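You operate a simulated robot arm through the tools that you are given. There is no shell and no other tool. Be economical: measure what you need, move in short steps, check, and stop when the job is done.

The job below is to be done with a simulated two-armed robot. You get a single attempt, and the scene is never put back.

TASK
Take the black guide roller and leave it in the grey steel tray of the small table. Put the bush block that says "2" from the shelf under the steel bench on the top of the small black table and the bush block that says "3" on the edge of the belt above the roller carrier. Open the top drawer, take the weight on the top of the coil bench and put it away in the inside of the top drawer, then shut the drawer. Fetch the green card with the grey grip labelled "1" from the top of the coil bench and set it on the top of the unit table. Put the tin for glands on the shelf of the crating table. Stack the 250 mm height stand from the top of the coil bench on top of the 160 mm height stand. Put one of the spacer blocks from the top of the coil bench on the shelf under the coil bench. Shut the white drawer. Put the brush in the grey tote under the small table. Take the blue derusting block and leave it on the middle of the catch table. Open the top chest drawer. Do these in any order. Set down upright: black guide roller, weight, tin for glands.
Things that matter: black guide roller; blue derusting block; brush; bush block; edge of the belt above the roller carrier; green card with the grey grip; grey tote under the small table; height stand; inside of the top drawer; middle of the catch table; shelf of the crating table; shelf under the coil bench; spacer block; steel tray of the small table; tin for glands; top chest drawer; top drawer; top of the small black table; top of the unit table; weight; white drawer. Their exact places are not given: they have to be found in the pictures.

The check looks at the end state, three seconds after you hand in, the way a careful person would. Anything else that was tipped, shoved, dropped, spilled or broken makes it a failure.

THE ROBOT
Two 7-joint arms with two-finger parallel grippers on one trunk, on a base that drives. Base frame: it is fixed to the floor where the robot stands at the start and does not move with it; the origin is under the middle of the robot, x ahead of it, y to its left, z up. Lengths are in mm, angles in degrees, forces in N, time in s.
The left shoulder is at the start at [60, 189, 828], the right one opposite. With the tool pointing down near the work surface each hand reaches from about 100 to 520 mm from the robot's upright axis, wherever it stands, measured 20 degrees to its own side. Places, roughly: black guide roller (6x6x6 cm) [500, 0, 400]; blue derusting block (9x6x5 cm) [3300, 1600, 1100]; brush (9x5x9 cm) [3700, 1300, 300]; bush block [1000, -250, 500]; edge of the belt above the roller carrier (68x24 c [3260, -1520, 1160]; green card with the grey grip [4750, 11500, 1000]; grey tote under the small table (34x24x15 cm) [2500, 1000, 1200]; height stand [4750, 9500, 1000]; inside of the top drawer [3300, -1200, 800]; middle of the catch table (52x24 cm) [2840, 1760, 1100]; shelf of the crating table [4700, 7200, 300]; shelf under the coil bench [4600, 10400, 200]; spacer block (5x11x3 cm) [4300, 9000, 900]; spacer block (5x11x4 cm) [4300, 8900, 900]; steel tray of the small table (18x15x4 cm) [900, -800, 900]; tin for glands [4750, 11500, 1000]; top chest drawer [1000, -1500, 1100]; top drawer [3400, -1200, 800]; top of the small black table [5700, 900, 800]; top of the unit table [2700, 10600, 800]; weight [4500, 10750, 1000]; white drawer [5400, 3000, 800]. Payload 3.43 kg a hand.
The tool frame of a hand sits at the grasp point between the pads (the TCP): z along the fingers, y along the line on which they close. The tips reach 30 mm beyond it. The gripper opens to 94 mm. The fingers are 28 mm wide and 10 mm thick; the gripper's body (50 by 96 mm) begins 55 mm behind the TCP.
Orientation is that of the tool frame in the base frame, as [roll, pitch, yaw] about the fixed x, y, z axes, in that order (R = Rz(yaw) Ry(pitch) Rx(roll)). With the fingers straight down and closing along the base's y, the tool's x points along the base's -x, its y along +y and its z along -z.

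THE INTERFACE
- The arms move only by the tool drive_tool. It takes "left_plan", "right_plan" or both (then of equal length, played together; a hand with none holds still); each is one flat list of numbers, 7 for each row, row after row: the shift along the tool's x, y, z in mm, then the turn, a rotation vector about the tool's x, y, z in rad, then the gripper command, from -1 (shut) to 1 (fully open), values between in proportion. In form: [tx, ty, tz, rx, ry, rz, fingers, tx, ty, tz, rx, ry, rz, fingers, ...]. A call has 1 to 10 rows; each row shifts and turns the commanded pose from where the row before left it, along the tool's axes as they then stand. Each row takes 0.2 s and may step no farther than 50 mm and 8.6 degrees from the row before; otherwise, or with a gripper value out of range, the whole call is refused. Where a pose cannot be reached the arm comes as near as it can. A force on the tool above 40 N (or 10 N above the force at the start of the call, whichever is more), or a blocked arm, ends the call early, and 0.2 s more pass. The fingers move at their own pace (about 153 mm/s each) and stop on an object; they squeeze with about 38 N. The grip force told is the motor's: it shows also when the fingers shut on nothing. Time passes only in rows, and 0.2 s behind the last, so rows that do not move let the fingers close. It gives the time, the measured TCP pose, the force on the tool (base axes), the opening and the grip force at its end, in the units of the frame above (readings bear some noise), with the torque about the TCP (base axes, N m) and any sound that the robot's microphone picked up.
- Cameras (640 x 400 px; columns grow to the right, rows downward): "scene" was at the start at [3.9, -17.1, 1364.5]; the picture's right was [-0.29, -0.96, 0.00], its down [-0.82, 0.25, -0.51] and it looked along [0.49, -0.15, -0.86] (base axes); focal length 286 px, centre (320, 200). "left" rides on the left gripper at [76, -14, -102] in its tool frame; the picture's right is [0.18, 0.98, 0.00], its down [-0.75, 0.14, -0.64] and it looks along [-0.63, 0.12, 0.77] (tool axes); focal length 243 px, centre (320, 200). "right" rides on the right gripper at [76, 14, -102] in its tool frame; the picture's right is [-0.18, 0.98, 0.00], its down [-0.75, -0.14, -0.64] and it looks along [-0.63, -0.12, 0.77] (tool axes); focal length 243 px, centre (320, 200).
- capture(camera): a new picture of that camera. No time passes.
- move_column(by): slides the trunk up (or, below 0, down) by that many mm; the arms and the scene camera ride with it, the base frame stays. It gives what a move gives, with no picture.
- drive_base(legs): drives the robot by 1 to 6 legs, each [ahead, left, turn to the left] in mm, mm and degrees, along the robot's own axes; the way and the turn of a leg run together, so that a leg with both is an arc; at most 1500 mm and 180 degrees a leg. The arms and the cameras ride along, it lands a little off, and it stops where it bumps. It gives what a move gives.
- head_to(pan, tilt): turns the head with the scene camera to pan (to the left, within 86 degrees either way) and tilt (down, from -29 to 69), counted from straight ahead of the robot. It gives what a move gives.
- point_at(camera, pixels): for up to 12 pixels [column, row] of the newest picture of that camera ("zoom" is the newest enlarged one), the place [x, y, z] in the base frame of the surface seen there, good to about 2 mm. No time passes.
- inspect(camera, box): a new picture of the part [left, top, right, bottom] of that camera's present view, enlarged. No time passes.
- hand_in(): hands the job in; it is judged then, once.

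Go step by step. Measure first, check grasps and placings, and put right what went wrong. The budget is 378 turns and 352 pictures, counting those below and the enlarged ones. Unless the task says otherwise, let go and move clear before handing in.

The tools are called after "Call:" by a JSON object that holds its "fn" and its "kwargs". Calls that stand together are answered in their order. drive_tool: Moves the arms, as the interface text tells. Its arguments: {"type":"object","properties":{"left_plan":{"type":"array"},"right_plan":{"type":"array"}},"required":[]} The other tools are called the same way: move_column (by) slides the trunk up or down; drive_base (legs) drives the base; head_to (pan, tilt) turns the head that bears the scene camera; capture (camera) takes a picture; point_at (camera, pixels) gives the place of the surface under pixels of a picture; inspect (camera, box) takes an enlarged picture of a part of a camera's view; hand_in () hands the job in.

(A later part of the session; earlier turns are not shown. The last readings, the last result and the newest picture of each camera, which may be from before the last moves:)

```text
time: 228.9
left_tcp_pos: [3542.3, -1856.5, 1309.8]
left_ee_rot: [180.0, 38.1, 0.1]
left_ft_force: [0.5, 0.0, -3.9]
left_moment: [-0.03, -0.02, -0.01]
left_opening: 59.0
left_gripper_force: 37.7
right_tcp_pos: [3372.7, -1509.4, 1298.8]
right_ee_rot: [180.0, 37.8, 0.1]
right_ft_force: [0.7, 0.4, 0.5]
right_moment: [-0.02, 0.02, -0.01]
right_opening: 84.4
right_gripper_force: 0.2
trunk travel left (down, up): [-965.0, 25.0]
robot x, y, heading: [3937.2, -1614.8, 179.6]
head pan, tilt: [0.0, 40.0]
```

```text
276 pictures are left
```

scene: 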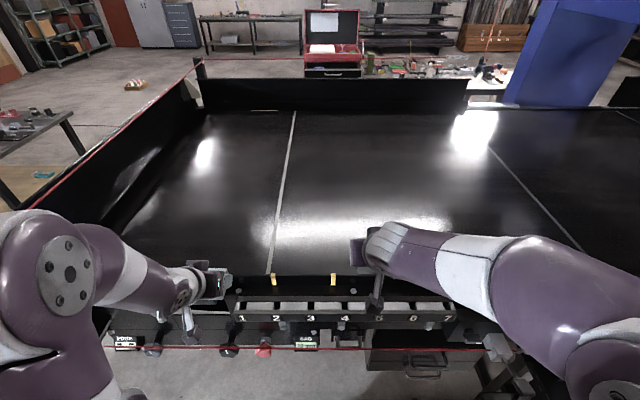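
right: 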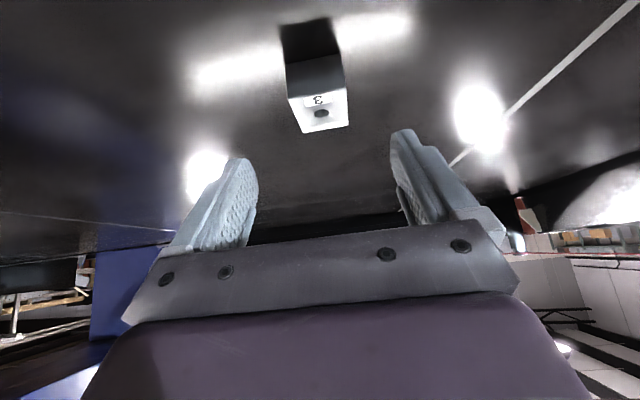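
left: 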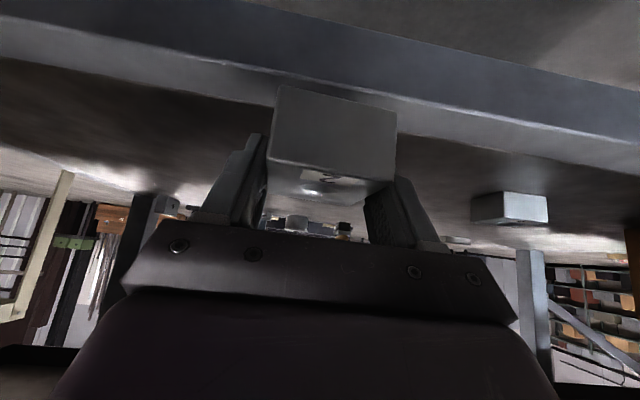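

Block "3" sits on the belt strip. I retract the right arm, back away, and head for the small black table near [5450,850].

Call:
{"fn": "drive_tool", "kwargs": {"right_plan": [32, 0, -25, 0, 0, 0, 0.8, 32, 0, -25, 0, 0, 0, 0.8, 32, 0, -25, 0, 0, 0, 0.8, 32, 0, -25, 0, 0, 0, 0.8]}}

Call:
{"fn": "drive_base", "kwargs": {"legs": [[-400, 0, 0], [0, 0, -90], [1000, 0, 0]]}}

Call:
{"fn": "head_to", "kwargs": {"pan": -30, "tilt": 20}}

Call:
{"fn": "capture", "kwargs": {"camera": "scene"}}

Call:
{"fn": "head_to", "kwargs": {"pan": 35, "tilt": 20}}

Call:
{"fn": "capture", "kwargs": {"camera": "scene"}}

```text
time: 229.9
left_tcp_pos: [3542.4, -1857.1, 1309.1]
left_ee_rot: [-180.0, 38.1, 0.1]
left_ft_force: [0.6, -0.4, -2.7]
left_moment: [0.01, -0.03, 0.0]
left_opening: 58.8
left_gripper_force: 37.7
right_tcp_pos: [3534.4, -1509.1, 1302.0]
right_ee_rot: [179.9, 37.8, 0.0]
right_ft_force: [0.0, -0.6, -0.6]
right_moment: [0.02, 0.04, 0.02]
right_opening: 84.5
right_gripper_force: 0.0
trunk travel left (down, up): [-965.0, 25.0]
robot x, y, heading: [3938.8, -1612.1, 179.8]
head pan, tilt: [0.0, 40.0]
```

```text
time: 241.0
left_tcp_pos: [4079.2, -230.2, 1309.2]
left_ee_rot: [-180.0, 38.1, -88.7]
left_ft_force: [-0.2, 0.0, -3.6]
left_moment: [0.02, 0.01, 0.0]
left_opening: 58.8
left_gripper_force: 38.0
right_tcp_pos: [4429.5, -214.7, 1300.9]
right_ee_rot: [-180.0, 37.8, -88.7]
right_ft_force: [-0.1, -0.7, 0.4]
right_moment: [0.02, 0.02, 0.01]
right_opening: 84.4
right_gripper_force: 0.1
trunk travel left (down, up): [-965.0, 25.0]
robot x, y, heading: [4330.6, -618.5, 91.4]
head pan, tilt: [0.0, 40.0]
```

```text
time: 241.9
left_tcp_pos: [4081.3, -228.3, 1309.5]
left_ee_rot: [-180.0, 38.0, -88.7]
left_ft_force: [0.1, 0.3, -4.7]
left_moment: [-0.01, 0.02, 0.01]
left_opening: 59.1
left_gripper_force: 38.1
right_tcp_pos: [4427.5, -213.3, 1302.3]
right_ee_rot: [-179.9, 37.8, -88.7]
right_ft_force: [0.1, -0.1, 0.5]
right_moment: [0.02, -0.03, -0.02]
right_opening: 84.5
right_gripper_force: 0.1
trunk travel left (down, up): [-965.0, 25.0]
robot x, y, heading: [4330.9, -621.7, 91.3]
head pan, tilt: [-30.0, 20.0]
```

```text
275 pictures are left
```

scene: 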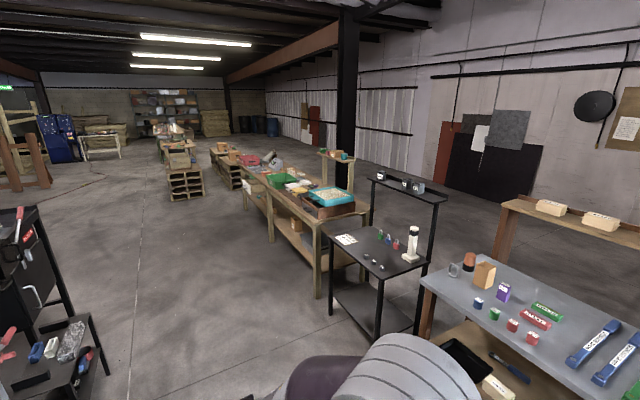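

```text
time: 243.3
left_tcp_pos: [4081.7, -228.0, 1308.2]
left_ee_rot: [179.9, 38.1, -88.7]
left_ft_force: [-0.4, 0.6, -3.9]
left_moment: [-0.08, 0.02, -0.01]
left_opening: 58.9
left_gripper_force: 37.8
right_tcp_pos: [4427.9, -213.6, 1300.7]
right_ee_rot: [-180.0, 37.9, -88.7]
right_ft_force: [-0.5, 0.3, 0.6]
right_moment: [-0.01, 0.04, 0.01]
right_opening: 84.8
right_gripper_force: 0.1
trunk travel left (down, up): [-965.0, 25.0]
robot x, y, heading: [4330.0, -621.7, 90.8]
head pan, tilt: [35.0, 20.0]
```

```text
274 pictures are left
```

scene: 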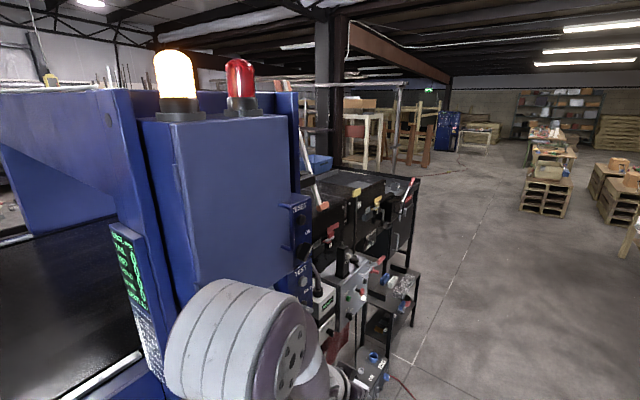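

The small black table is at (380,245). I turn to face +x and drive in front of it.

Call:
{"fn": "drive_base", "kwargs": {"legs": [[0, 0, -90.8], [350, 1450, 0]]}}

Call:
{"fn": "head_to", "kwargs": {"pan": 0, "tilt": 35}}

Call:
{"fn": "capture", "kwargs": {"camera": "scene"}}

```text
time: 254.6
left_tcp_pos: [5138.3, 1043.4, 1309.7]
left_ee_rot: [-179.9, 38.1, 177.6]
left_ft_force: [0.0, -0.3, -3.9]
left_moment: [0.02, 0.02, -0.01]
left_opening: 59.0
left_gripper_force: 38.0
right_tcp_pos: [5131.3, 695.5, 1302.2]
right_ee_rot: [179.9, 37.8, 177.6]
right_ft_force: [-0.5, 0.1, -0.4]
right_moment: [0.01, -0.01, 0.01]
right_opening: 84.6
right_gripper_force: 0.1
trunk travel left (down, up): [-965.0, 25.0]
robot x, y, heading: [4735.9, 819.4, -2.5]
head pan, tilt: [35.0, 20.0]
```

```text
time: 255.6
left_tcp_pos: [5138.5, 1043.0, 1309.6]
left_ee_rot: [-180.0, 38.1, 177.7]
left_ft_force: [0.2, 0.3, -4.2]
left_moment: [0.01, -0.01, -0.03]
left_opening: 58.7
left_gripper_force: 38.7
right_tcp_pos: [5131.0, 694.9, 1300.3]
right_ee_rot: [180.0, 37.9, 177.7]
right_ft_force: [0.0, 0.0, -0.1]
right_moment: [0.02, 0.01, 0.0]
right_opening: 84.7
right_gripper_force: 0.2
trunk travel left (down, up): [-965.0, 25.0]
robot x, y, heading: [4729.1, 818.6, -2.6]
head pan, tilt: [0.0, 35.0]
```

```text
273 pictures are left
```

scene: 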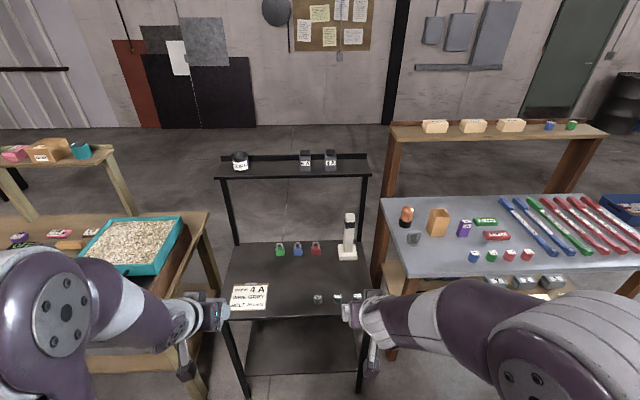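

The table's free middle is about (300,275). I measure.

Call:
{"fn": "point_at", "kwargs": {"camera": "scene", "pixels": [[295, 275], [260, 275], [300, 290], [318, 298], [338, 296], [268, 290], [280, 252], [298, 252], [346, 258], [300, 312], [240, 260], [295, 165]]}}

Call:
{"fn": "inspect", "kwargs": {"camera": "scene", "box": [200, 220, 400, 345]}}

```text
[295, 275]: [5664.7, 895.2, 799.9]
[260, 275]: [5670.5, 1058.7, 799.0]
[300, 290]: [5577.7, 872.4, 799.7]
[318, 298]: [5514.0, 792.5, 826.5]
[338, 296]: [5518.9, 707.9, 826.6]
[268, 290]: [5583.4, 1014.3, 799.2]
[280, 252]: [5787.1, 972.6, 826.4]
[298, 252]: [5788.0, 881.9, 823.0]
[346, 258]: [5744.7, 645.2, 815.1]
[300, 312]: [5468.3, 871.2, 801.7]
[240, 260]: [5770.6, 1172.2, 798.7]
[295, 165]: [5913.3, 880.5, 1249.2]
```

```text
3.20 times, centred on (300, 282) of scene
```

zoom: 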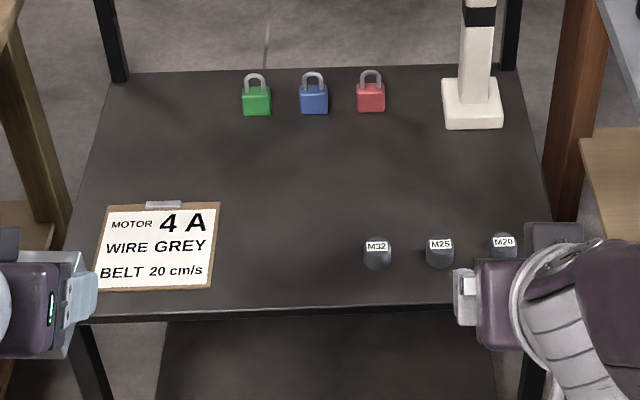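

Target [5640,930] on top z 800. I square up, drive in, lower the trunk, then reach.

Call:
{"fn": "drive_base", "kwargs": {"legs": [[0, 0, 2.5], [290, 0, 0]]}}

Call:
{"fn": "move_column", "kwargs": {"by": -350}}

Call:
{"fn": "capture", "kwargs": {"camera": "scene"}}

```text
time: 258.0
left_tcp_pos: [5416.9, 1062.0, 1309.8]
left_ee_rot: [-180.0, 38.2, -179.8]
left_ft_force: [0.1, -0.2, -4.3]
left_moment: [0.01, 0.02, 0.0]
left_opening: 58.7
left_gripper_force: 37.4
right_tcp_pos: [5424.4, 715.2, 1299.5]
right_ee_rot: [180.0, 38.0, -179.8]
right_ft_force: [-0.8, 0.2, -0.4]
right_moment: [0.0, -0.02, -0.02]
right_opening: 84.7
right_gripper_force: 0.2
trunk travel left (down, up): [-965.0, 25.0]
robot x, y, heading: [5025.5, 819.1, -0.1]
head pan, tilt: [0.0, 35.0]
```

```text
time: 261.4
left_tcp_pos: [5419.9, 1061.7, 958.7]
left_ee_rot: [-180.0, 38.0, -179.8]
left_ft_force: [0.0, 0.1, -4.5]
left_moment: [0.02, 0.04, 0.03]
left_opening: 58.9
left_gripper_force: 38.3
right_tcp_pos: [5428.6, 713.7, 949.8]
right_ee_rot: [-180.0, 37.8, -179.7]
right_ft_force: [0.0, 0.0, -0.2]
right_moment: [-0.02, 0.01, 0.02]
right_opening: 84.8
right_gripper_force: 0.1
trunk travel left (down, up): [-615.0, 375.0]
robot x, y, heading: [5025.5, 817.9, -0.3]
head pan, tilt: [0.0, 35.0]
```

```text
271 pictures are left
```

scene: 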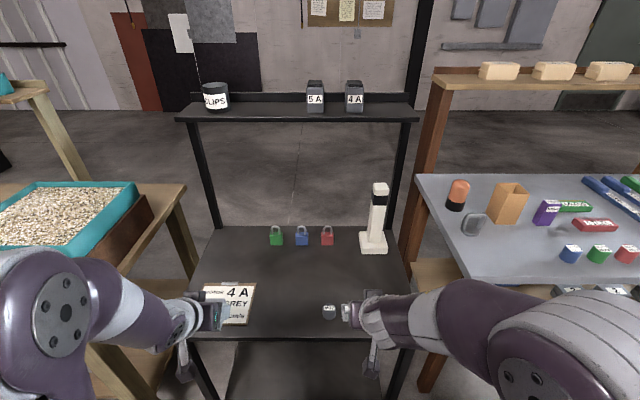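

Reach forward and right, then lower near the surface.

Call:
{"fn": "drive_tool", "kwargs": {"left_plan": [-33.1, -25, 25.9, 0, 0, 0, -1, -33.1, -25, 25.9, 0, 0, 0, -1, -33.1, -25, 25.9, 0, 0, 0, -1, -33.1, -25, 25.9, 0, 0, 0, -1, -33.1, -25, 25.9, 0, 0, 0, -1, 29, -6, 37, 0, 0, 0, -1, 29, 0, 37, 0, 0, 0, -1]}}

Call:
{"fn": "capture", "kwargs": {"camera": "left"}}

```text
time: 263.0
left_tcp_pos: [5631.8, 931.0, 865.4]
left_ee_rot: [-179.8, 38.0, -179.7]
left_ft_force: [-0.2, -0.7, -4.3]
left_moment: [0.0, 0.03, -0.05]
left_opening: 58.7
left_gripper_force: 37.9
right_tcp_pos: [5428.9, 714.3, 950.7]
right_ee_rot: [179.9, 37.8, -179.8]
right_ft_force: [0.1, -0.3, -0.2]
right_moment: [-0.02, 0.01, 0.01]
right_opening: 84.6
right_gripper_force: 0.1
trunk travel left (down, up): [-615.0, 375.0]
robot x, y, heading: [5021.1, 815.0, -0.1]
head pan, tilt: [0.0, 35.0]
```

```text
270 pictures are left
```

left: 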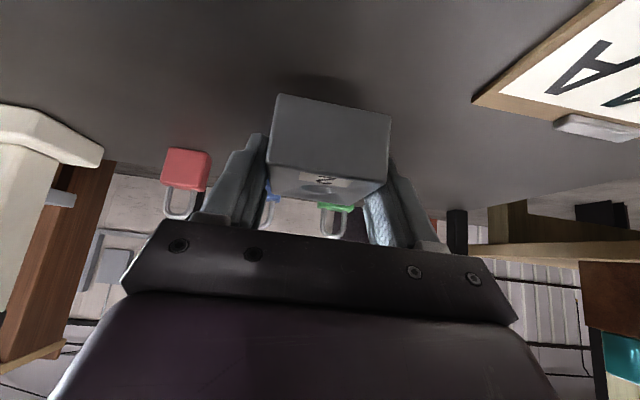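

Clear spot below. Lower to contact.

Call:
{"fn": "drive_tool", "kwargs": {"left_plan": [10, 0, 12.9, 0, 0, 0, -1, 4.2, 0, 5.3, 0, 0, 0, -1, 1.5, 0, 1.9, 0, 0, 0, -1, 1, 0, 1.2, 0, 0, 0, -1]}}

```text
time: 264.0
left_tcp_pos: [5629.9, 930.6, 837.9]
left_ee_rot: [180.0, 38.0, -179.8]
left_ft_force: [0.5, -0.3, -4.1]
left_moment: [-0.01, 0.02, 0.01]
left_opening: 58.7
left_gripper_force: 38.4
right_tcp_pos: [5428.1, 715.0, 951.6]
right_ee_rot: [-180.0, 37.7, -179.7]
right_ft_force: [0.2, -0.4, 0.7]
right_moment: [-0.03, 0.0, 0.01]
right_opening: 84.5
right_gripper_force: 0.1
trunk travel left (down, up): [-615.0, 375.0]
robot x, y, heading: [5022.1, 817.1, -0.1]
head pan, tilt: [0.0, 35.0]
```

Call:
{"fn": "drive_tool", "kwargs": {"left_plan": [1.2, 0, 1.6, 0, 0, 0, -1, 1.2, 0, 1.6, 0, 0, 0, -1]}}

```text
time: 264.6
left_tcp_pos: [5630.9, 930.4, 836.0]
left_ee_rot: [-180.0, 38.3, -179.7]
left_ft_force: [1.4, 0.5, 1.0]
left_moment: [-0.14, -0.25, 0.02]
left_opening: 59.0
left_gripper_force: 37.9
right_tcp_pos: [5428.4, 714.7, 951.2]
right_ee_rot: [180.0, 37.8, -179.7]
right_ft_force: [-1.3, 0.2, -0.2]
right_moment: [-0.01, 0.0, -0.01]
right_opening: 84.7
right_gripper_force: 0.1
trunk travel left (down, up): [-615.0, 375.0]
robot x, y, heading: [5023.3, 818.9, -0.0]
head pan, tilt: [0.0, 35.0]
```

Touching. Release and withdraw.

Call:
{"fn": "drive_tool", "kwargs": {"left_plan": [0, 0, 0, 0, 0, 0, 0.4, 0, 0, 0, 0, 0, 0, 1, 0, 0, -25, 0, 0, 0, 1, 0, 0, -40, 0, 0, 0, 1, 0, 0, -45, 0, 0, 0, 1, 32, 0, -25, 0, 0, 0, 1, 32, 0, -25, 0, 0, 0, 1, 32, 0, -25, 0, 0, 0, 1, 32, 0, -25, 0, 0, 0, 1]}}

Call:
{"fn": "inspect", "kwargs": {"camera": "scene", "box": [160, 200, 440, 375]}}

```text
time: 266.6
left_tcp_pos: [5396.7, 934.1, 920.4]
left_ee_rot: [-180.0, 38.1, -179.8]
left_ft_force: [0.4, 0.2, 0.0]
left_moment: [0.03, -0.02, -0.03]
left_opening: 94.1
left_gripper_force: 0.1
right_tcp_pos: [5426.3, 714.5, 951.1]
right_ee_rot: [180.0, 37.9, -179.8]
right_ft_force: [0.2, -0.9, -0.4]
right_moment: [-0.02, 0.01, 0.05]
right_opening: 84.7
right_gripper_force: 0.1
trunk travel left (down, up): [-615.0, 375.0]
robot x, y, heading: [5021.9, 815.7, 0.1]
head pan, tilt: [0.0, 35.0]
```

```text
2.29 times, centred on (300, 288) of scene
```

zoom: 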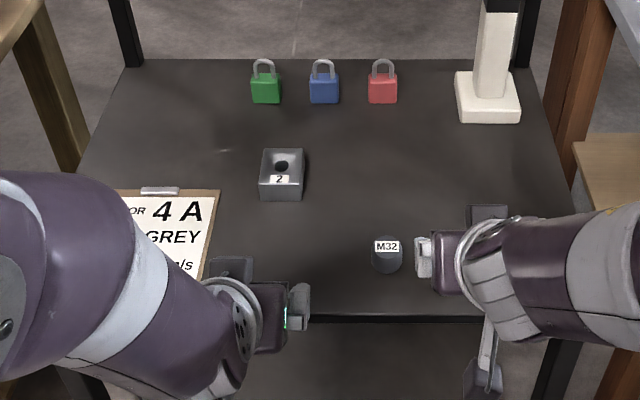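

Block "2" is down flat. Next the brush and derusting block near [3700,1300]: back off and turn round.

Call:
{"fn": "drive_base", "kwargs": {"legs": [[-450, 0, 0], [0, 0, 90], [0, 0, 90]]}}

Call:
{"fn": "head_to", "kwargs": {"pan": 0, "tilt": 25}}

Call:
{"fn": "capture", "kwargs": {"camera": "scene"}}

Call:
{"fn": "head_to", "kwargs": {"pan": -45, "tilt": 25}}

Call:
{"fn": "capture", "kwargs": {"camera": "scene"}}

```text
time: 277.0
left_tcp_pos: [4194.5, 713.2, 919.8]
left_ee_rot: [179.9, 38.1, -1.1]
left_ft_force: [0.6, -0.3, -0.2]
left_moment: [0.03, -0.02, 0.02]
left_opening: 93.7
left_gripper_force: 0.2
right_tcp_pos: [4169.3, 932.1, 951.1]
right_ee_rot: [-179.9, 37.8, -1.1]
right_ft_force: [-0.2, 0.0, 0.5]
right_moment: [0.02, -0.02, 0.02]
right_opening: 84.8
right_gripper_force: 0.0
trunk travel left (down, up): [-615.0, 375.0]
robot x, y, heading: [4568.8, 822.1, 178.7]
head pan, tilt: [0.0, 35.0]
```

```text
time: 277.7
left_tcp_pos: [4194.0, 713.4, 920.7]
left_ee_rot: [180.0, 38.1, -1.0]
left_ft_force: [-0.6, 0.5, 0.1]
left_moment: [0.0, -0.01, 0.0]
left_opening: 94.0
left_gripper_force: 0.1
right_tcp_pos: [4169.4, 934.0, 950.8]
right_ee_rot: [180.0, 37.8, -1.1]
right_ft_force: [0.5, -0.3, 1.0]
right_moment: [0.04, 0.02, -0.01]
right_opening: 84.5
right_gripper_force: 0.1
trunk travel left (down, up): [-615.0, 375.0]
robot x, y, heading: [4570.9, 822.0, 178.7]
head pan, tilt: [0.0, 25.0]
```

```text
268 pictures are left
```

scene: 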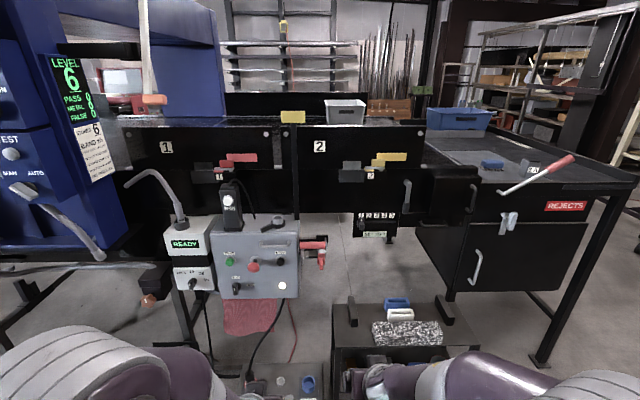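

```text
time: 278.8
left_tcp_pos: [4193.3, 714.1, 919.6]
left_ee_rot: [180.0, 38.1, -1.0]
left_ft_force: [-1.0, -0.2, -0.5]
left_moment: [-0.01, -0.02, 0.0]
left_opening: 94.3
left_gripper_force: 0.0
right_tcp_pos: [4168.6, 932.9, 951.0]
right_ee_rot: [-179.9, 37.8, -1.1]
right_ft_force: [-0.5, 0.1, -0.3]
right_moment: [-0.02, 0.01, -0.01]
right_opening: 84.5
right_gripper_force: 0.1
trunk travel left (down, up): [-615.0, 375.0]
robot x, y, heading: [4571.2, 822.2, 178.7]
head pan, tilt: [-45.0, 25.0]
```

```text
267 pictures are left
```

scene: 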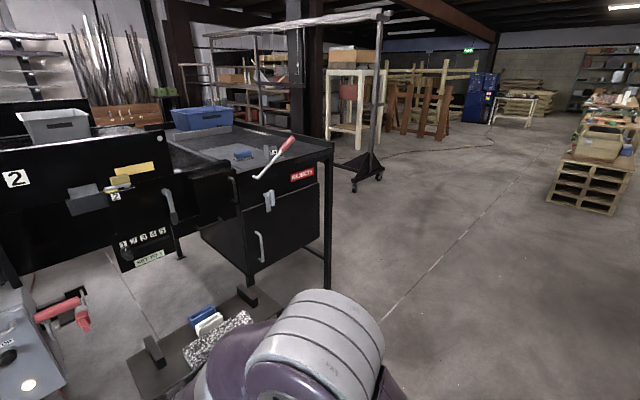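

I measure candidates: blue block (243,155), grey tote (60,125), catch table, and the small table items.

Call:
{"fn": "point_at", "kwargs": {"camera": "scene", "pixels": [[55, 125], [20, 112], [85, 112], [243, 152], [270, 155], [200, 115], [240, 175], [310, 140], [285, 150], [205, 325], [240, 320], [230, 345]]}}

Call:
{"fn": "inspect", "kwargs": {"camera": "scene", "box": [100, 90, 340, 240]}}

Call:
{"fn": "inspect", "kwargs": {"camera": "scene", "box": [100, 260, 300, 400]}}

```text
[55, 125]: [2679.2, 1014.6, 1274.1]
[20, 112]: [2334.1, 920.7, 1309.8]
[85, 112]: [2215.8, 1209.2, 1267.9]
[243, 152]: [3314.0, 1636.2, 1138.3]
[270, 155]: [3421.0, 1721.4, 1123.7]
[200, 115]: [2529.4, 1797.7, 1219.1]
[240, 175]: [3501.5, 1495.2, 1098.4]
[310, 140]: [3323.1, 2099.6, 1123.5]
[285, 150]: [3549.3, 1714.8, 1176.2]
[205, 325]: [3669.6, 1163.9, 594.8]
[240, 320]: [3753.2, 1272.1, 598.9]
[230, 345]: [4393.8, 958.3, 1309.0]
```

```text
2.67 times, centred on (220, 165) of scene
```

zoom: 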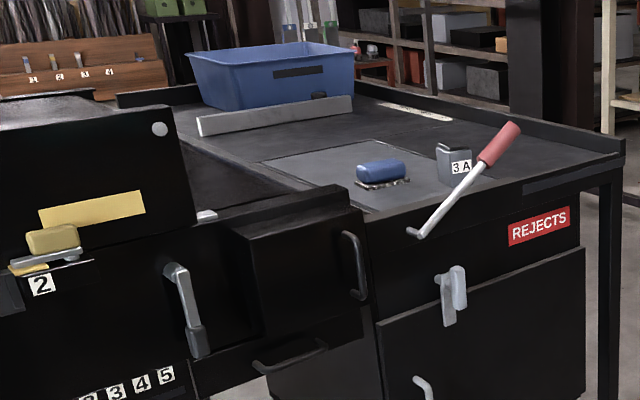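

```text
2.86 times, centred on (200, 330) of scene
```

zoom: 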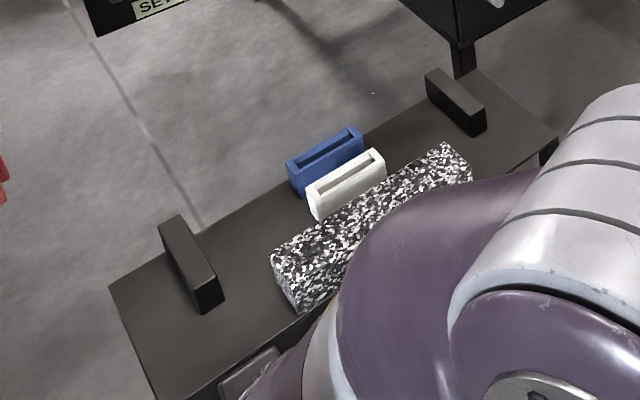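

The blue derusting block is at [3314,1636,1115] on the catch table; the grey tote is on the belt at ~[2450,1030,1270]. Now I look at the small table's lower shelf for the brush.

Call:
{"fn": "drive_base", "kwargs": {"legs": [[0, -450, 1.3]]}}

Call:
{"fn": "move_column", "kwargs": {"by": -400}}

Call:
{"fn": "head_to", "kwargs": {"pan": 0, "tilt": 35}}

Call:
{"fn": "capture", "kwargs": {"camera": "scene"}}

```text
time: 281.6
left_tcp_pos: [4202.6, 1166.4, 920.3]
left_ee_rot: [180.0, 38.1, 0.1]
left_ft_force: [-0.4, 0.2, 0.3]
left_moment: [-0.05, 0.01, 0.03]
left_opening: 93.9
left_gripper_force: 0.1
right_tcp_pos: [4171.0, 1385.0, 951.1]
right_ee_rot: [179.9, 37.7, 0.1]
right_ft_force: [-0.3, 0.5, 0.2]
right_moment: [0.01, -0.05, 0.0]
right_opening: 84.6
right_gripper_force: 0.0
trunk travel left (down, up): [-615.0, 375.0]
robot x, y, heading: [4576.7, 1275.6, 180.1]
head pan, tilt: [-45.0, 25.0]
```

```text
time: 285.4
left_tcp_pos: [4201.9, 1165.3, 520.3]
left_ee_rot: [180.0, 38.1, 0.2]
left_ft_force: [0.6, 0.5, -1.3]
left_moment: [0.01, 0.0, 0.02]
left_opening: 94.0
left_gripper_force: 0.0
right_tcp_pos: [4171.9, 1385.7, 550.7]
right_ee_rot: [-180.0, 37.8, 0.1]
right_ft_force: [0.1, -0.5, 0.1]
right_moment: [0.02, 0.03, 0.0]
right_opening: 84.6
right_gripper_force: 0.1
trunk travel left (down, up): [-215.0, 775.0]
robot x, y, heading: [4574.9, 1280.4, 180.2]
head pan, tilt: [-45.0, 25.0]
```

```text
time: 286.5
left_tcp_pos: [4201.4, 1166.6, 520.2]
left_ee_rot: [-179.9, 38.1, 0.2]
left_ft_force: [-0.2, -0.4, 0.5]
left_moment: [-0.03, 0.01, 0.01]
left_opening: 94.1
left_gripper_force: 0.0
right_tcp_pos: [4172.2, 1385.2, 552.1]
right_ee_rot: [-179.9, 37.8, 0.1]
right_ft_force: [0.2, 0.1, 0.5]
right_moment: [0.05, 0.0, 0.02]
right_opening: 84.5
right_gripper_force: 0.1
trunk travel left (down, up): [-215.0, 775.0]
robot x, y, heading: [4572.5, 1285.4, 180.0]
head pan, tilt: [0.0, 35.0]
```

```text
264 pictures are left
```

scene: 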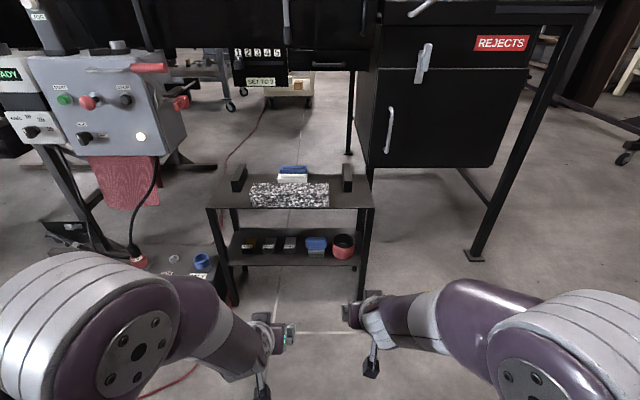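

Call:
{"fn": "inspect", "kwargs": {"camera": "scene", "box": [200, 150, 400, 275]}}

Call:
{"fn": "point_at", "kwargs": {"camera": "scene", "pixels": [[249, 243], [268, 243], [289, 243], [316, 243], [343, 242], [316, 254], [290, 262], [290, 207], [212, 210], [372, 210], [290, 213], [316, 237]]}}

```text
3.20 times, centred on (300, 212) of scene
```

zoom: 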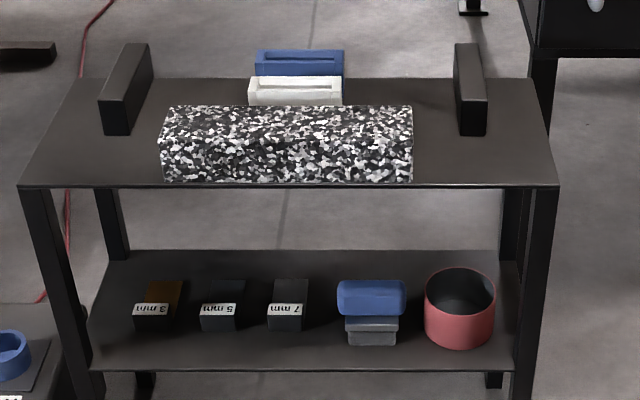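

```text
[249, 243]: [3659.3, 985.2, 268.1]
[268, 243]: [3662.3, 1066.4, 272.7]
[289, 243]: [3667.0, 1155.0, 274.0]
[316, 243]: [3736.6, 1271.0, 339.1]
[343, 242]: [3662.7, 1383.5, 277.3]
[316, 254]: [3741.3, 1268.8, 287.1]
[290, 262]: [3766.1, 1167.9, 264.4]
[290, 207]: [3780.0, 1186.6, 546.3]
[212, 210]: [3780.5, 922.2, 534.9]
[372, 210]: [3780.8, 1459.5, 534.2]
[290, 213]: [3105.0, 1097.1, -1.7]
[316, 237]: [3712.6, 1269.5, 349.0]
```

The brush (blue top, grey bottom) is at about [3712,1270], z 265–350, on the lower shelf. I lower the trunk, extend the right hand, and flatten it.

Call:
{"fn": "move_column", "kwargs": {"by": -180}}

Call:
{"fn": "drive_tool", "kwargs": {"right_plan": [-31.6, 0, 24.5, 0, 0, 0, 1, -31.6, 0, 24.5, 0, 0, 0, 1, -31.6, 0, 24.5, 0, 0, 0, 1, -31.6, 0, 24.5, 0, 0, 0, 1, 0, 0, 0, 0, -0.1225, 0, 1, 0, 0, 0, 0, -0.1225, 0, 1, 0, 0, 0, 0, -0.1225, 0, 1, 0, 0, 0, 0, -0.1225, 0, 1, 0, 0, 0, 0, -0.1225, 0, 1, 0, 0, 0, 0, -0.1225, 0, 1]}}

Call:
{"fn": "point_at", "kwargs": {"camera": "scene", "pixels": [[306, 241], [326, 241], [308, 254], [323, 254], [333, 250], [300, 243], [335, 245], [298, 248]]}}

Call:
{"fn": "capture", "kwargs": {"camera": "scene"}}

```text
time: 288.5
left_tcp_pos: [4202.4, 1166.7, 340.8]
left_ee_rot: [-179.9, 38.0, 0.2]
left_ft_force: [-0.1, 0.2, 1.0]
left_moment: [0.03, -0.05, -0.01]
left_opening: 94.0
left_gripper_force: 0.1
right_tcp_pos: [4171.0, 1384.2, 370.6]
right_ee_rot: [179.9, 37.8, 0.2]
right_ft_force: [0.7, -0.4, -1.0]
right_moment: [0.02, 0.0, -0.01]
right_opening: 84.6
right_gripper_force: 0.1
trunk travel left (down, up): [-35.0, 955.0]
robot x, y, heading: [4575.4, 1279.6, 180.2]
head pan, tilt: [0.0, 35.0]
```

```text
time: 290.7
left_tcp_pos: [4201.3, 1166.5, 340.7]
left_ee_rot: [-180.0, 38.2, 0.2]
left_ft_force: [-0.5, 0.3, -0.4]
left_moment: [-0.01, -0.02, -0.03]
left_opening: 94.0
left_gripper_force: 0.0
right_tcp_pos: [4007.6, 1387.9, 367.3]
right_ee_rot: [-177.7, 77.4, 1.6]
right_ft_force: [-0.7, 0.3, -0.2]
right_moment: [-0.02, 0.0, 0.0]
right_opening: 94.2
right_gripper_force: 0.0
right hand out of reach, approached as far as the arm can: row 7
trunk travel left (down, up): [-35.0, 955.0]
robot x, y, heading: [4574.5, 1281.8, 179.9]
head pan, tilt: [0.0, 35.0]
```

```text
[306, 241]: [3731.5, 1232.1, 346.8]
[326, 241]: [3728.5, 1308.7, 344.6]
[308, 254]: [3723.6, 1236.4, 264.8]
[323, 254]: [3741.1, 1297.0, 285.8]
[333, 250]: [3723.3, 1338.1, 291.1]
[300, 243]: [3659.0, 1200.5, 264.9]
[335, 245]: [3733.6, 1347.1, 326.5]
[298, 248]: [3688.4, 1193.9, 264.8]
```

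```text
262 pictures are left
```

scene: 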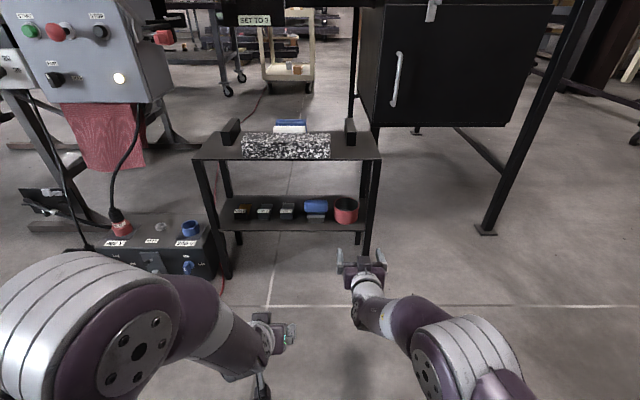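

Let me zoom on the brush from this lower view and measure its edges.

Call:
{"fn": "inspect", "kwargs": {"camera": "scene", "box": [270, 180, 380, 249]}}

Call:
{"fn": "point_at", "kwargs": {"camera": "scene", "pixels": [[305, 206], [328, 206], [309, 217], [324, 217], [316, 200], [316, 213], [316, 219], [336, 210], [295, 212]]}}

```text
5.80 times, centred on (325, 214) of scene
```

zoom: 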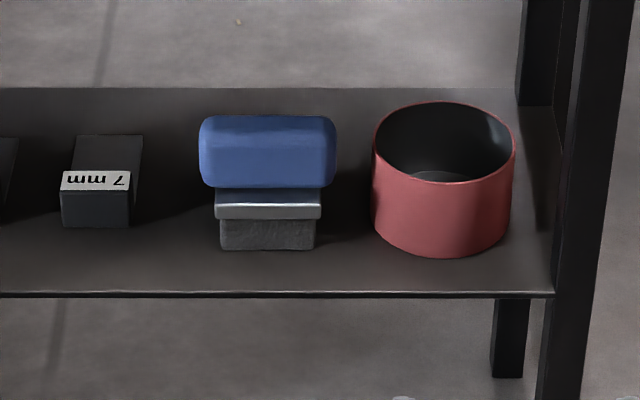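

```text
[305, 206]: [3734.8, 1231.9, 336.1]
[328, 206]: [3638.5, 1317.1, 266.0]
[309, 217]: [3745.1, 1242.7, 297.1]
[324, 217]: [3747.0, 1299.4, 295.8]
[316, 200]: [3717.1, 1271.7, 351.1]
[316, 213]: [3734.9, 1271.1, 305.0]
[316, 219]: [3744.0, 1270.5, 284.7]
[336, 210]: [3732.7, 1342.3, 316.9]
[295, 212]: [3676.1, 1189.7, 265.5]
```

Brush handle spans y≈1227–1314 (centre 1271), z 305–350, front x 3735. I'll grip the blue ends. Adjust height, then base sideways.

Call:
{"fn": "drive_tool", "kwargs": {"right_plan": [32, 0, 27, 0, 0, 0, 1]}}

Call:
{"fn": "drive_base", "kwargs": {"legs": [[100, 117, 0]]}}

Call:
{"fn": "capture", "kwargs": {"camera": "right"}}

Call:
{"fn": "capture", "kwargs": {"camera": "scene"}}

```text
time: 291.1
left_tcp_pos: [4202.4, 1166.0, 342.1]
left_ee_rot: [-179.9, 38.0, 0.1]
left_ft_force: [-0.9, 0.2, -0.6]
left_moment: [0.01, 0.0, -0.02]
left_opening: 94.0
left_gripper_force: 0.1
right_tcp_pos: [3987.7, 1387.5, 331.2]
right_ee_rot: [-177.5, 77.3, 1.9]
right_ft_force: [0.4, 0.7, 1.0]
right_moment: [0.0, -0.01, -0.01]
right_opening: 94.1
right_gripper_force: 0.1
trunk travel left (down, up): [-35.0, 955.0]
robot x, y, heading: [4574.5, 1281.4, 179.9]
head pan, tilt: [0.0, 35.0]
```

```text
time: 292.5
left_tcp_pos: [4099.3, 1048.0, 340.4]
left_ee_rot: [-179.9, 38.2, 0.1]
left_ft_force: [0.3, 0.0, 0.8]
left_moment: [0.01, -0.03, 0.03]
left_opening: 94.2
left_gripper_force: 0.0
right_tcp_pos: [3887.1, 1271.2, 330.7]
right_ee_rot: [-177.5, 77.2, 1.8]
right_ft_force: [-0.2, 0.3, -0.1]
right_moment: [-0.01, 0.0, -0.02]
right_opening: 94.3
right_gripper_force: 0.1
trunk travel left (down, up): [-35.0, 955.0]
robot x, y, heading: [4471.6, 1161.6, -179.9]
head pan, tilt: [0.0, 35.0]
```

```text
260 pictures are left
```

right: 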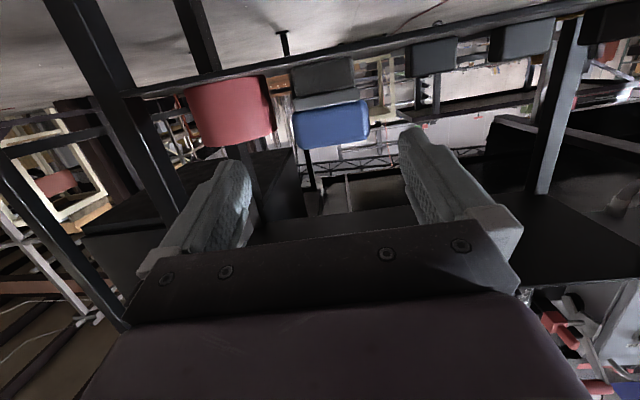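

```text
259 pictures are left
```

scene: 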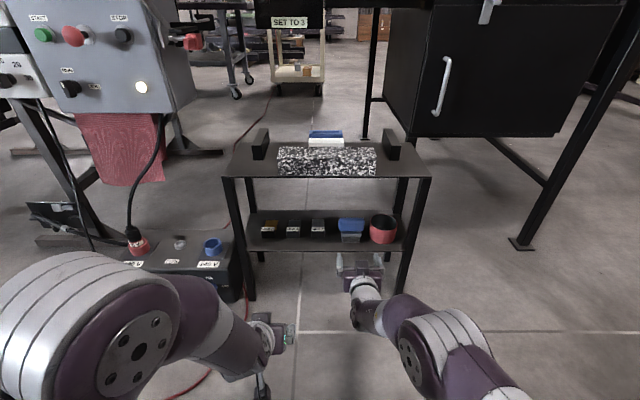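

I measure the handle's ends from both cameras.

Call:
{"fn": "point_at", "kwargs": {"camera": "right", "pixels": [[300, 130], [365, 122], [332, 126], [300, 105], [350, 98], [268, 120], [330, 145]]}}

Call:
{"fn": "point_at", "kwargs": {"camera": "scene", "pixels": [[340, 226], [363, 226], [351, 222], [343, 237], [360, 237], [372, 230]]}}

```text
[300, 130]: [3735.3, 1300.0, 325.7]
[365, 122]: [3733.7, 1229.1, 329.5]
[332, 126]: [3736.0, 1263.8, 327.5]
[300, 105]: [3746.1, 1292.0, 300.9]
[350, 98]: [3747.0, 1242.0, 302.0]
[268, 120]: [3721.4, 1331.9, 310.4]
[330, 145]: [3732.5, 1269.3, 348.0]
```

```text
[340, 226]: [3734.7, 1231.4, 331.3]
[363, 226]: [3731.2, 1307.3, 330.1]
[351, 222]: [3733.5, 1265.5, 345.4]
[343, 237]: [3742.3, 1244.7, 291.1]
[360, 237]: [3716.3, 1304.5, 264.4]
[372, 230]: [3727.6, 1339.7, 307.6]
```

Handle centre y≈1267. I shift 4 mm and advance with the base in two steps.

Call:
{"fn": "drive_tool", "kwargs": {"right_plan": [0, 4, 0, 0, 0, 0, 1]}}

Call:
{"fn": "drive_base", "kwargs": {"legs": [[95, 0, 0]]}}

Call:
{"fn": "capture", "kwargs": {"camera": "right"}}

```text
time: 292.9
left_tcp_pos: [4099.4, 1049.3, 341.0]
left_ee_rot: [180.0, 38.1, 0.2]
left_ft_force: [0.1, 0.1, 0.5]
left_moment: [0.02, -0.05, -0.01]
left_opening: 94.2
left_gripper_force: 0.0
right_tcp_pos: [3886.4, 1267.1, 330.2]
right_ee_rot: [-177.7, 77.1, 1.8]
right_ft_force: [0.2, 0.5, -0.2]
right_moment: [0.01, -0.01, 0.04]
right_opening: 94.1
right_gripper_force: 0.2
trunk travel left (down, up): [-35.0, 955.0]
robot x, y, heading: [4472.9, 1163.1, -179.9]
head pan, tilt: [0.0, 35.0]
```

```text
time: 294.1
left_tcp_pos: [4004.3, 1047.5, 340.3]
left_ee_rot: [-180.0, 38.2, 0.2]
left_ft_force: [-0.4, 1.1, 0.1]
left_moment: [0.0, 0.01, -0.01]
left_opening: 94.2
left_gripper_force: 0.1
right_tcp_pos: [3791.3, 1266.6, 329.1]
right_ee_rot: [-177.5, 77.2, 1.7]
right_ft_force: [0.5, -0.5, 0.5]
right_moment: [-0.04, 0.02, 0.03]
right_opening: 93.9
right_gripper_force: 0.0
trunk travel left (down, up): [-35.0, 955.0]
robot x, y, heading: [4376.0, 1164.0, -180.0]
head pan, tilt: [0.0, 35.0]
```

```text
258 pictures are left
```

right: 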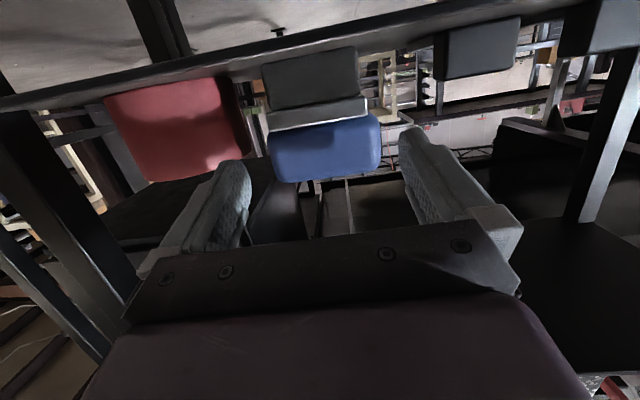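

Centred between the fingers. Advance the last 70 mm and close.

Call:
{"fn": "drive_base", "kwargs": {"legs": [[68, 0, 0]]}}

Call:
{"fn": "drive_tool", "kwargs": {"right_plan": [0, 0, 0, 0, 0, 0, -1, 0, 0, 0, 0, 0, 0, -1, 0, 0, 0, 0, 0, 0, -1]}}

Call:
{"fn": "capture", "kwargs": {"camera": "right"}}

```text
time: 295.1
left_tcp_pos: [3937.2, 1049.0, 340.2]
left_ee_rot: [180.0, 38.1, 0.2]
left_ft_force: [-0.4, -0.6, 0.3]
left_moment: [0.01, 0.02, 0.03]
left_opening: 94.0
left_gripper_force: 0.0
right_tcp_pos: [3722.9, 1266.5, 330.5]
right_ee_rot: [-177.5, 77.2, 1.9]
right_ft_force: [0.0, 0.7, 0.1]
right_moment: [0.0, 0.0, 0.0]
right_opening: 94.2
right_gripper_force: 0.0
trunk travel left (down, up): [-35.0, 955.0]
robot x, y, heading: [4312.6, 1164.3, -180.0]
head pan, tilt: [0.0, 35.0]
```

```text
time: 295.9
left_tcp_pos: [3937.0, 1047.6, 340.3]
left_ee_rot: [-180.0, 38.0, 0.3]
left_ft_force: [0.8, -0.3, -0.9]
left_moment: [0.03, -0.01, -0.02]
left_opening: 94.0
left_gripper_force: 0.0
right_tcp_pos: [3722.2, 1266.3, 332.2]
right_ee_rot: [-177.6, 77.2, 1.7]
right_ft_force: [-0.2, -0.6, -0.1]
right_moment: [-0.04, 0.01, -0.01]
right_opening: 88.9
right_gripper_force: 38.3
trunk travel left (down, up): [-35.0, 955.0]
robot x, y, heading: [4309.8, 1164.4, -179.9]
head pan, tilt: [0.0, 35.0]
```

```text
257 pictures are left
```

right: 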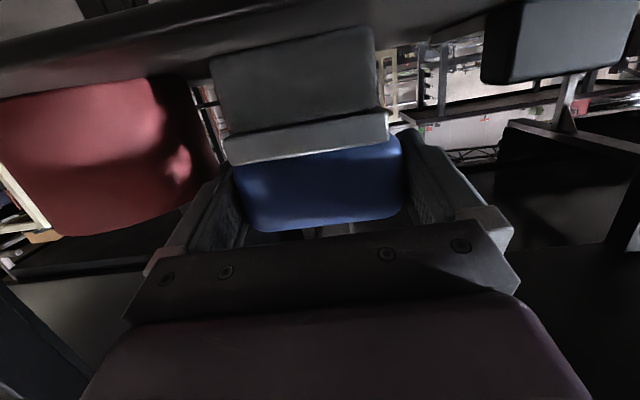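

Gripped at 88.9 mm. Lift by the trunk 25 mm and back the base out.

Call:
{"fn": "move_column", "kwargs": {"by": 25}}

Call:
{"fn": "drive_base", "kwargs": {"legs": [[-300, 0, 0]]}}

Call:
{"fn": "capture", "kwargs": {"camera": "right"}}

Call:
{"fn": "capture", "kwargs": {"camera": "scene"}}

```text
time: 296.6
left_tcp_pos: [3937.7, 1048.3, 366.1]
left_ee_rot: [-180.0, 38.1, 0.3]
left_ft_force: [0.2, 0.2, -0.4]
left_moment: [0.02, 0.0, -0.01]
left_opening: 93.8
left_gripper_force: 0.0
right_tcp_pos: [3722.9, 1266.2, 356.2]
right_ee_rot: [-177.6, 77.0, 2.0]
right_ft_force: [0.1, 0.9, -1.1]
right_moment: [0.01, -0.01, 0.0]
right_opening: 88.9
right_gripper_force: 37.8
trunk travel left (down, up): [-60.0, 930.0]
robot x, y, heading: [4309.0, 1162.0, -179.8]
head pan, tilt: [0.0, 35.0]
```

```text
time: 298.6
left_tcp_pos: [4235.4, 1048.7, 365.8]
left_ee_rot: [-180.0, 38.1, 0.2]
left_ft_force: [-0.4, 0.0, -1.0]
left_moment: [0.03, -0.05, 0.0]
left_opening: 94.1
left_gripper_force: 0.1
right_tcp_pos: [4021.0, 1267.8, 355.4]
right_ee_rot: [-177.6, 77.1, 1.7]
right_ft_force: [0.4, 0.0, -2.0]
right_moment: [-0.05, 0.01, 0.01]
right_opening: 89.0
right_gripper_force: 37.4
trunk travel left (down, up): [-60.0, 930.0]
robot x, y, heading: [4610.6, 1161.6, -180.0]
head pan, tilt: [0.0, 35.0]
```

```text
256 pictures are left
```

right: 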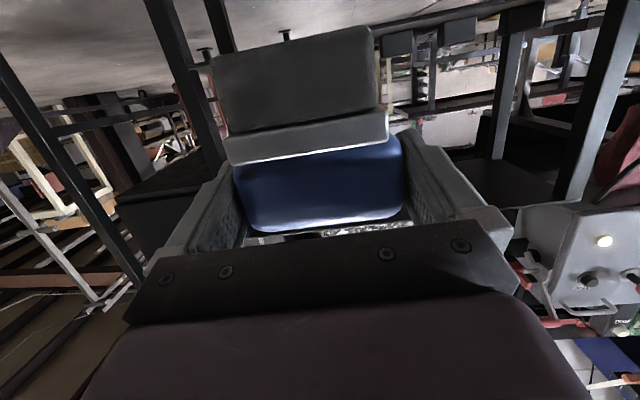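

```text
255 pictures are left
```

scene: 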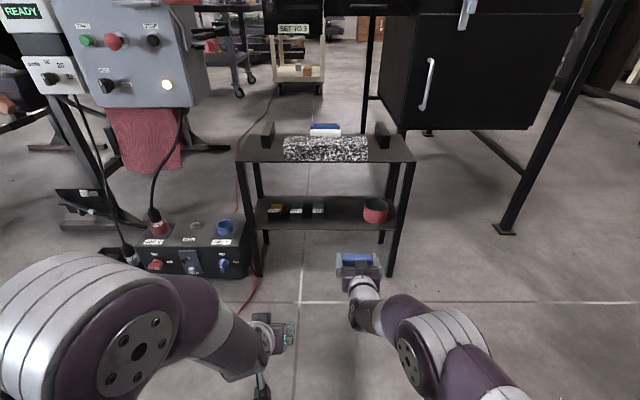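

The brush is secure. I raise right hand and trunk, and line the left hand up for the derusting block.

Call:
{"fn": "drive_tool", "kwargs": {"right_plan": [-39, 0, -8.8, 0, 0, 0, -1, -39, 0, -8.8, 0, 0, 0, -1, -39, 0, -8.8, 0, 0, 0, -1]}}

Call:
{"fn": "move_column", "kwargs": {"by": 400}}

Call:
{"fn": "move_column", "kwargs": {"by": 400}}

Call:
{"fn": "drive_base", "kwargs": {"legs": [[250, -580, 0]]}}

Call:
{"fn": "head_to", "kwargs": {"pan": 0, "tilt": 35}}

Call:
{"fn": "capture", "kwargs": {"camera": "scene"}}

```text
time: 299.4
left_tcp_pos: [4234.7, 1048.9, 364.9]
left_ee_rot: [180.0, 38.0, 0.2]
left_ft_force: [0.9, -0.1, 0.5]
left_moment: [-0.02, 0.01, -0.03]
left_opening: 94.2
left_gripper_force: 0.0
right_tcp_pos: [4020.9, 1266.9, 476.6]
right_ee_rot: [-177.5, 77.0, 2.0]
right_ft_force: [-0.5, -0.6, -0.3]
right_moment: [-0.01, 0.02, 0.03]
right_opening: 88.6
right_gripper_force: 37.7
trunk travel left (down, up): [-60.0, 930.0]
robot x, y, heading: [4607.1, 1159.2, -180.0]
head pan, tilt: [0.0, 35.0]
```

```text
time: 303.2
left_tcp_pos: [4234.5, 1048.6, 765.2]
left_ee_rot: [-180.0, 38.1, 0.1]
left_ft_force: [0.3, -1.0, 0.3]
left_moment: [0.01, -0.01, -0.01]
left_opening: 93.9
left_gripper_force: 0.0
right_tcp_pos: [4020.8, 1267.4, 875.3]
right_ee_rot: [-177.5, 77.2, 1.9]
right_ft_force: [0.0, 1.8, -1.0]
right_moment: [0.04, -0.01, -0.01]
right_opening: 88.4
right_gripper_force: 37.7
trunk travel left (down, up): [-460.0, 530.0]
robot x, y, heading: [4606.4, 1165.1, -179.8]
head pan, tilt: [0.0, 35.0]
```

```text
time: 307.1
left_tcp_pos: [4234.8, 1047.4, 1165.7]
left_ee_rot: [180.0, 38.1, 0.2]
left_ft_force: [0.1, 0.0, -0.9]
left_moment: [-0.02, 0.02, 0.01]
left_opening: 93.9
left_gripper_force: 0.1
right_tcp_pos: [4020.9, 1268.2, 1276.6]
right_ee_rot: [-177.5, 77.1, 1.9]
right_ft_force: [0.7, -0.1, -0.9]
right_moment: [0.01, 0.0, -0.01]
right_opening: 88.7
right_gripper_force: 37.8
trunk travel left (down, up): [-860.0, 130.0]
robot x, y, heading: [4605.3, 1163.4, -180.0]
head pan, tilt: [0.0, 35.0]
```

```text
time: 310.6
left_tcp_pos: [3984.9, 1641.6, 1165.9]
left_ee_rot: [-179.9, 38.1, 0.5]
left_ft_force: [0.2, 0.7, -0.2]
left_moment: [0.02, 0.04, 0.0]
left_opening: 94.1
left_gripper_force: 0.1
right_tcp_pos: [3771.6, 1859.2, 1275.4]
right_ee_rot: [-177.4, 77.3, 2.0]
right_ft_force: [0.0, -0.4, -0.5]
right_moment: [0.01, -0.05, 0.02]
right_opening: 89.0
right_gripper_force: 37.9
trunk travel left (down, up): [-860.0, 130.0]
robot x, y, heading: [4361.2, 1756.4, -179.8]
head pan, tilt: [0.0, 35.0]
```

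```text
time: 311.2
left_tcp_pos: [3984.9, 1641.2, 1165.8]
left_ee_rot: [-179.9, 38.2, 0.4]
left_ft_force: [-0.6, -0.7, 0.2]
left_moment: [-0.03, 0.02, -0.01]
left_opening: 93.9
left_gripper_force: 0.0
right_tcp_pos: [3770.0, 1859.1, 1276.6]
right_ee_rot: [-177.4, 77.1, 2.1]
right_ft_force: [0.5, -1.0, -0.2]
right_moment: [0.02, -0.03, -0.04]
right_opening: 88.8
right_gripper_force: 38.0
trunk travel left (down, up): [-860.0, 130.0]
robot x, y, heading: [4359.3, 1755.7, -179.9]
head pan, tilt: [0.0, 35.0]
```

```text
254 pictures are left
```

scene: 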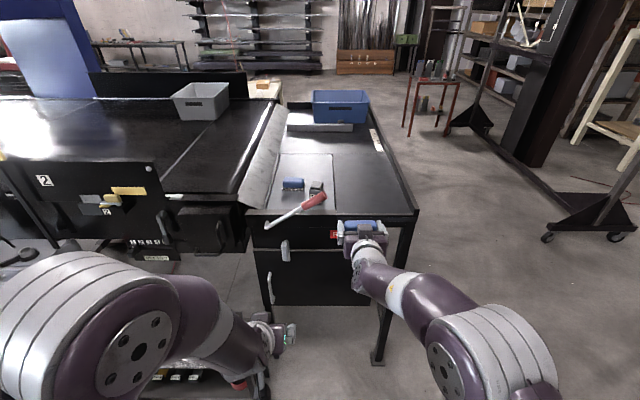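

Good view: block at (293,184), gauge at (317,187), lever (270,225)-(325,200). I measure them and the table's middle.

Call:
{"fn": "inspect", "kwargs": {"camera": "scene", "box": [240, 100, 420, 250]}}

Call:
{"fn": "point_at", "kwargs": {"camera": "scene", "pixels": [[283, 184], [303, 184], [293, 180], [293, 189], [317, 184], [317, 200], [270, 226], [300, 210], [320, 150], [282, 127], [353, 128], [410, 210]]}}

```text
2.67 times, centred on (330, 175) of scene
```

zoom: 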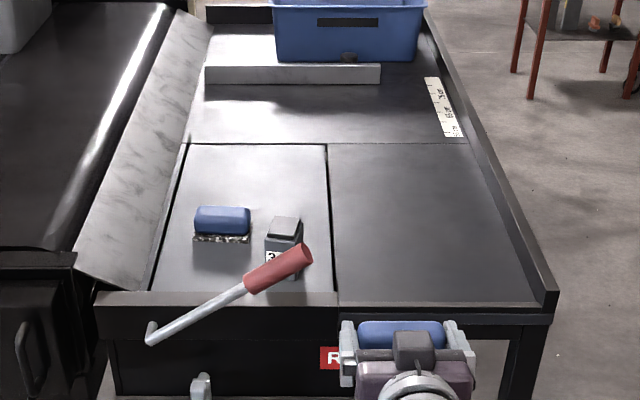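

```text
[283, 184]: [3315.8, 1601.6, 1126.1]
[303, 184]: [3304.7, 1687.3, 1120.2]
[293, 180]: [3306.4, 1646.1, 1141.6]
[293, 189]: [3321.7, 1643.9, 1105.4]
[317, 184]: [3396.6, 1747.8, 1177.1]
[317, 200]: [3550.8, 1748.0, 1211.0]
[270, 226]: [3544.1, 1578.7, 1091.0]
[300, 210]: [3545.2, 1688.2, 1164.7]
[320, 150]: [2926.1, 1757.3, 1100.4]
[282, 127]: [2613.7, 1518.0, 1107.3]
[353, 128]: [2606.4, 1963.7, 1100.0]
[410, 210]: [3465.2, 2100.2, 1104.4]
```

The block spans y 1600–1689, x≈3262–3322, z 1100–1142: I'll take it straight down across its 60 mm side. I turn the left hand down and by 90°.

Call:
{"fn": "drive_tool", "kwargs": {"left_plan": [0, 0, -30, 0, 0.133, 0, 1, 0, 0, -30, 0, 0.133, 0, 1, 0, 0, -30, 0, 0.133, 0, 1, 0, 0, -30, 0, 0.133, 0, 1, 0, 0, 0, 0, 0.133, 0, 1, 0, 0, 0, 0, 0, 0.143, 1, 0, 0, 0, 0, 0, 0.143, 1, 0, 0, 0, 0, 0, 0.143, 1, 0, 0, 0, 0, 0, 0.143, 1, 0, 0, 0, 0, 0, 0.143, 1]}}

Call:
{"fn": "drive_tool", "kwargs": {"left_plan": [0, 0, 0, 0, 0, 0.143, 1, 0, 0, 0, 0, 0, 0.143, 1, 0, 0, 0, 0, 0, 0.143, 1, 0, 0, 0, 0, 0, 0.143, 1, 0, 0, 0, 0, 0, 0.143, 1, 0, 0, 0, 0, 0, 0.143, 1]}}

```text
time: 313.4
left_tcp_pos: [4023.7, 1678.0, 1227.5]
left_ee_rot: [168.1, 10.4, -38.0]
left_ft_force: [0.0, 0.4, -0.7]
left_moment: [-0.03, -0.02, 0.03]
left_opening: 94.2
left_gripper_force: 0.1
left hand out of reach, approached as far as the arm can: row 2, 4, 5, 9, 10
right_tcp_pos: [3769.2, 1860.5, 1273.1]
right_ee_rot: [-177.9, 77.0, 1.7]
right_ft_force: [-0.7, 1.2, -1.1]
right_moment: [0.01, 0.0, 0.01]
right_opening: 88.8
right_gripper_force: 37.8
trunk travel left (down, up): [-860.0, 130.0]
robot x, y, heading: [4361.0, 1757.1, -179.7]
head pan, tilt: [0.0, 35.0]
```

```text
time: 314.9
left_tcp_pos: [4070.8, 1746.1, 1157.4]
left_ee_rot: [163.8, -0.1, -80.5]
left_ft_force: [0.5, -0.5, -0.2]
left_moment: [-0.03, 0.02, 0.01]
left_opening: 93.9
left_gripper_force: 0.0
left hand out of reach, approached as far as the arm can: row 1, 2, 3, 4, 5, 6
right_tcp_pos: [3770.2, 1859.8, 1276.2]
right_ee_rot: [-177.6, 77.0, 1.9]
right_ft_force: [0.4, 0.7, -1.5]
right_moment: [-0.01, 0.03, 0.02]
right_opening: 88.8
right_gripper_force: 37.6
trunk travel left (down, up): [-860.0, 130.0]
robot x, y, heading: [4360.1, 1756.8, -179.7]
head pan, tilt: [0.0, 35.0]
```

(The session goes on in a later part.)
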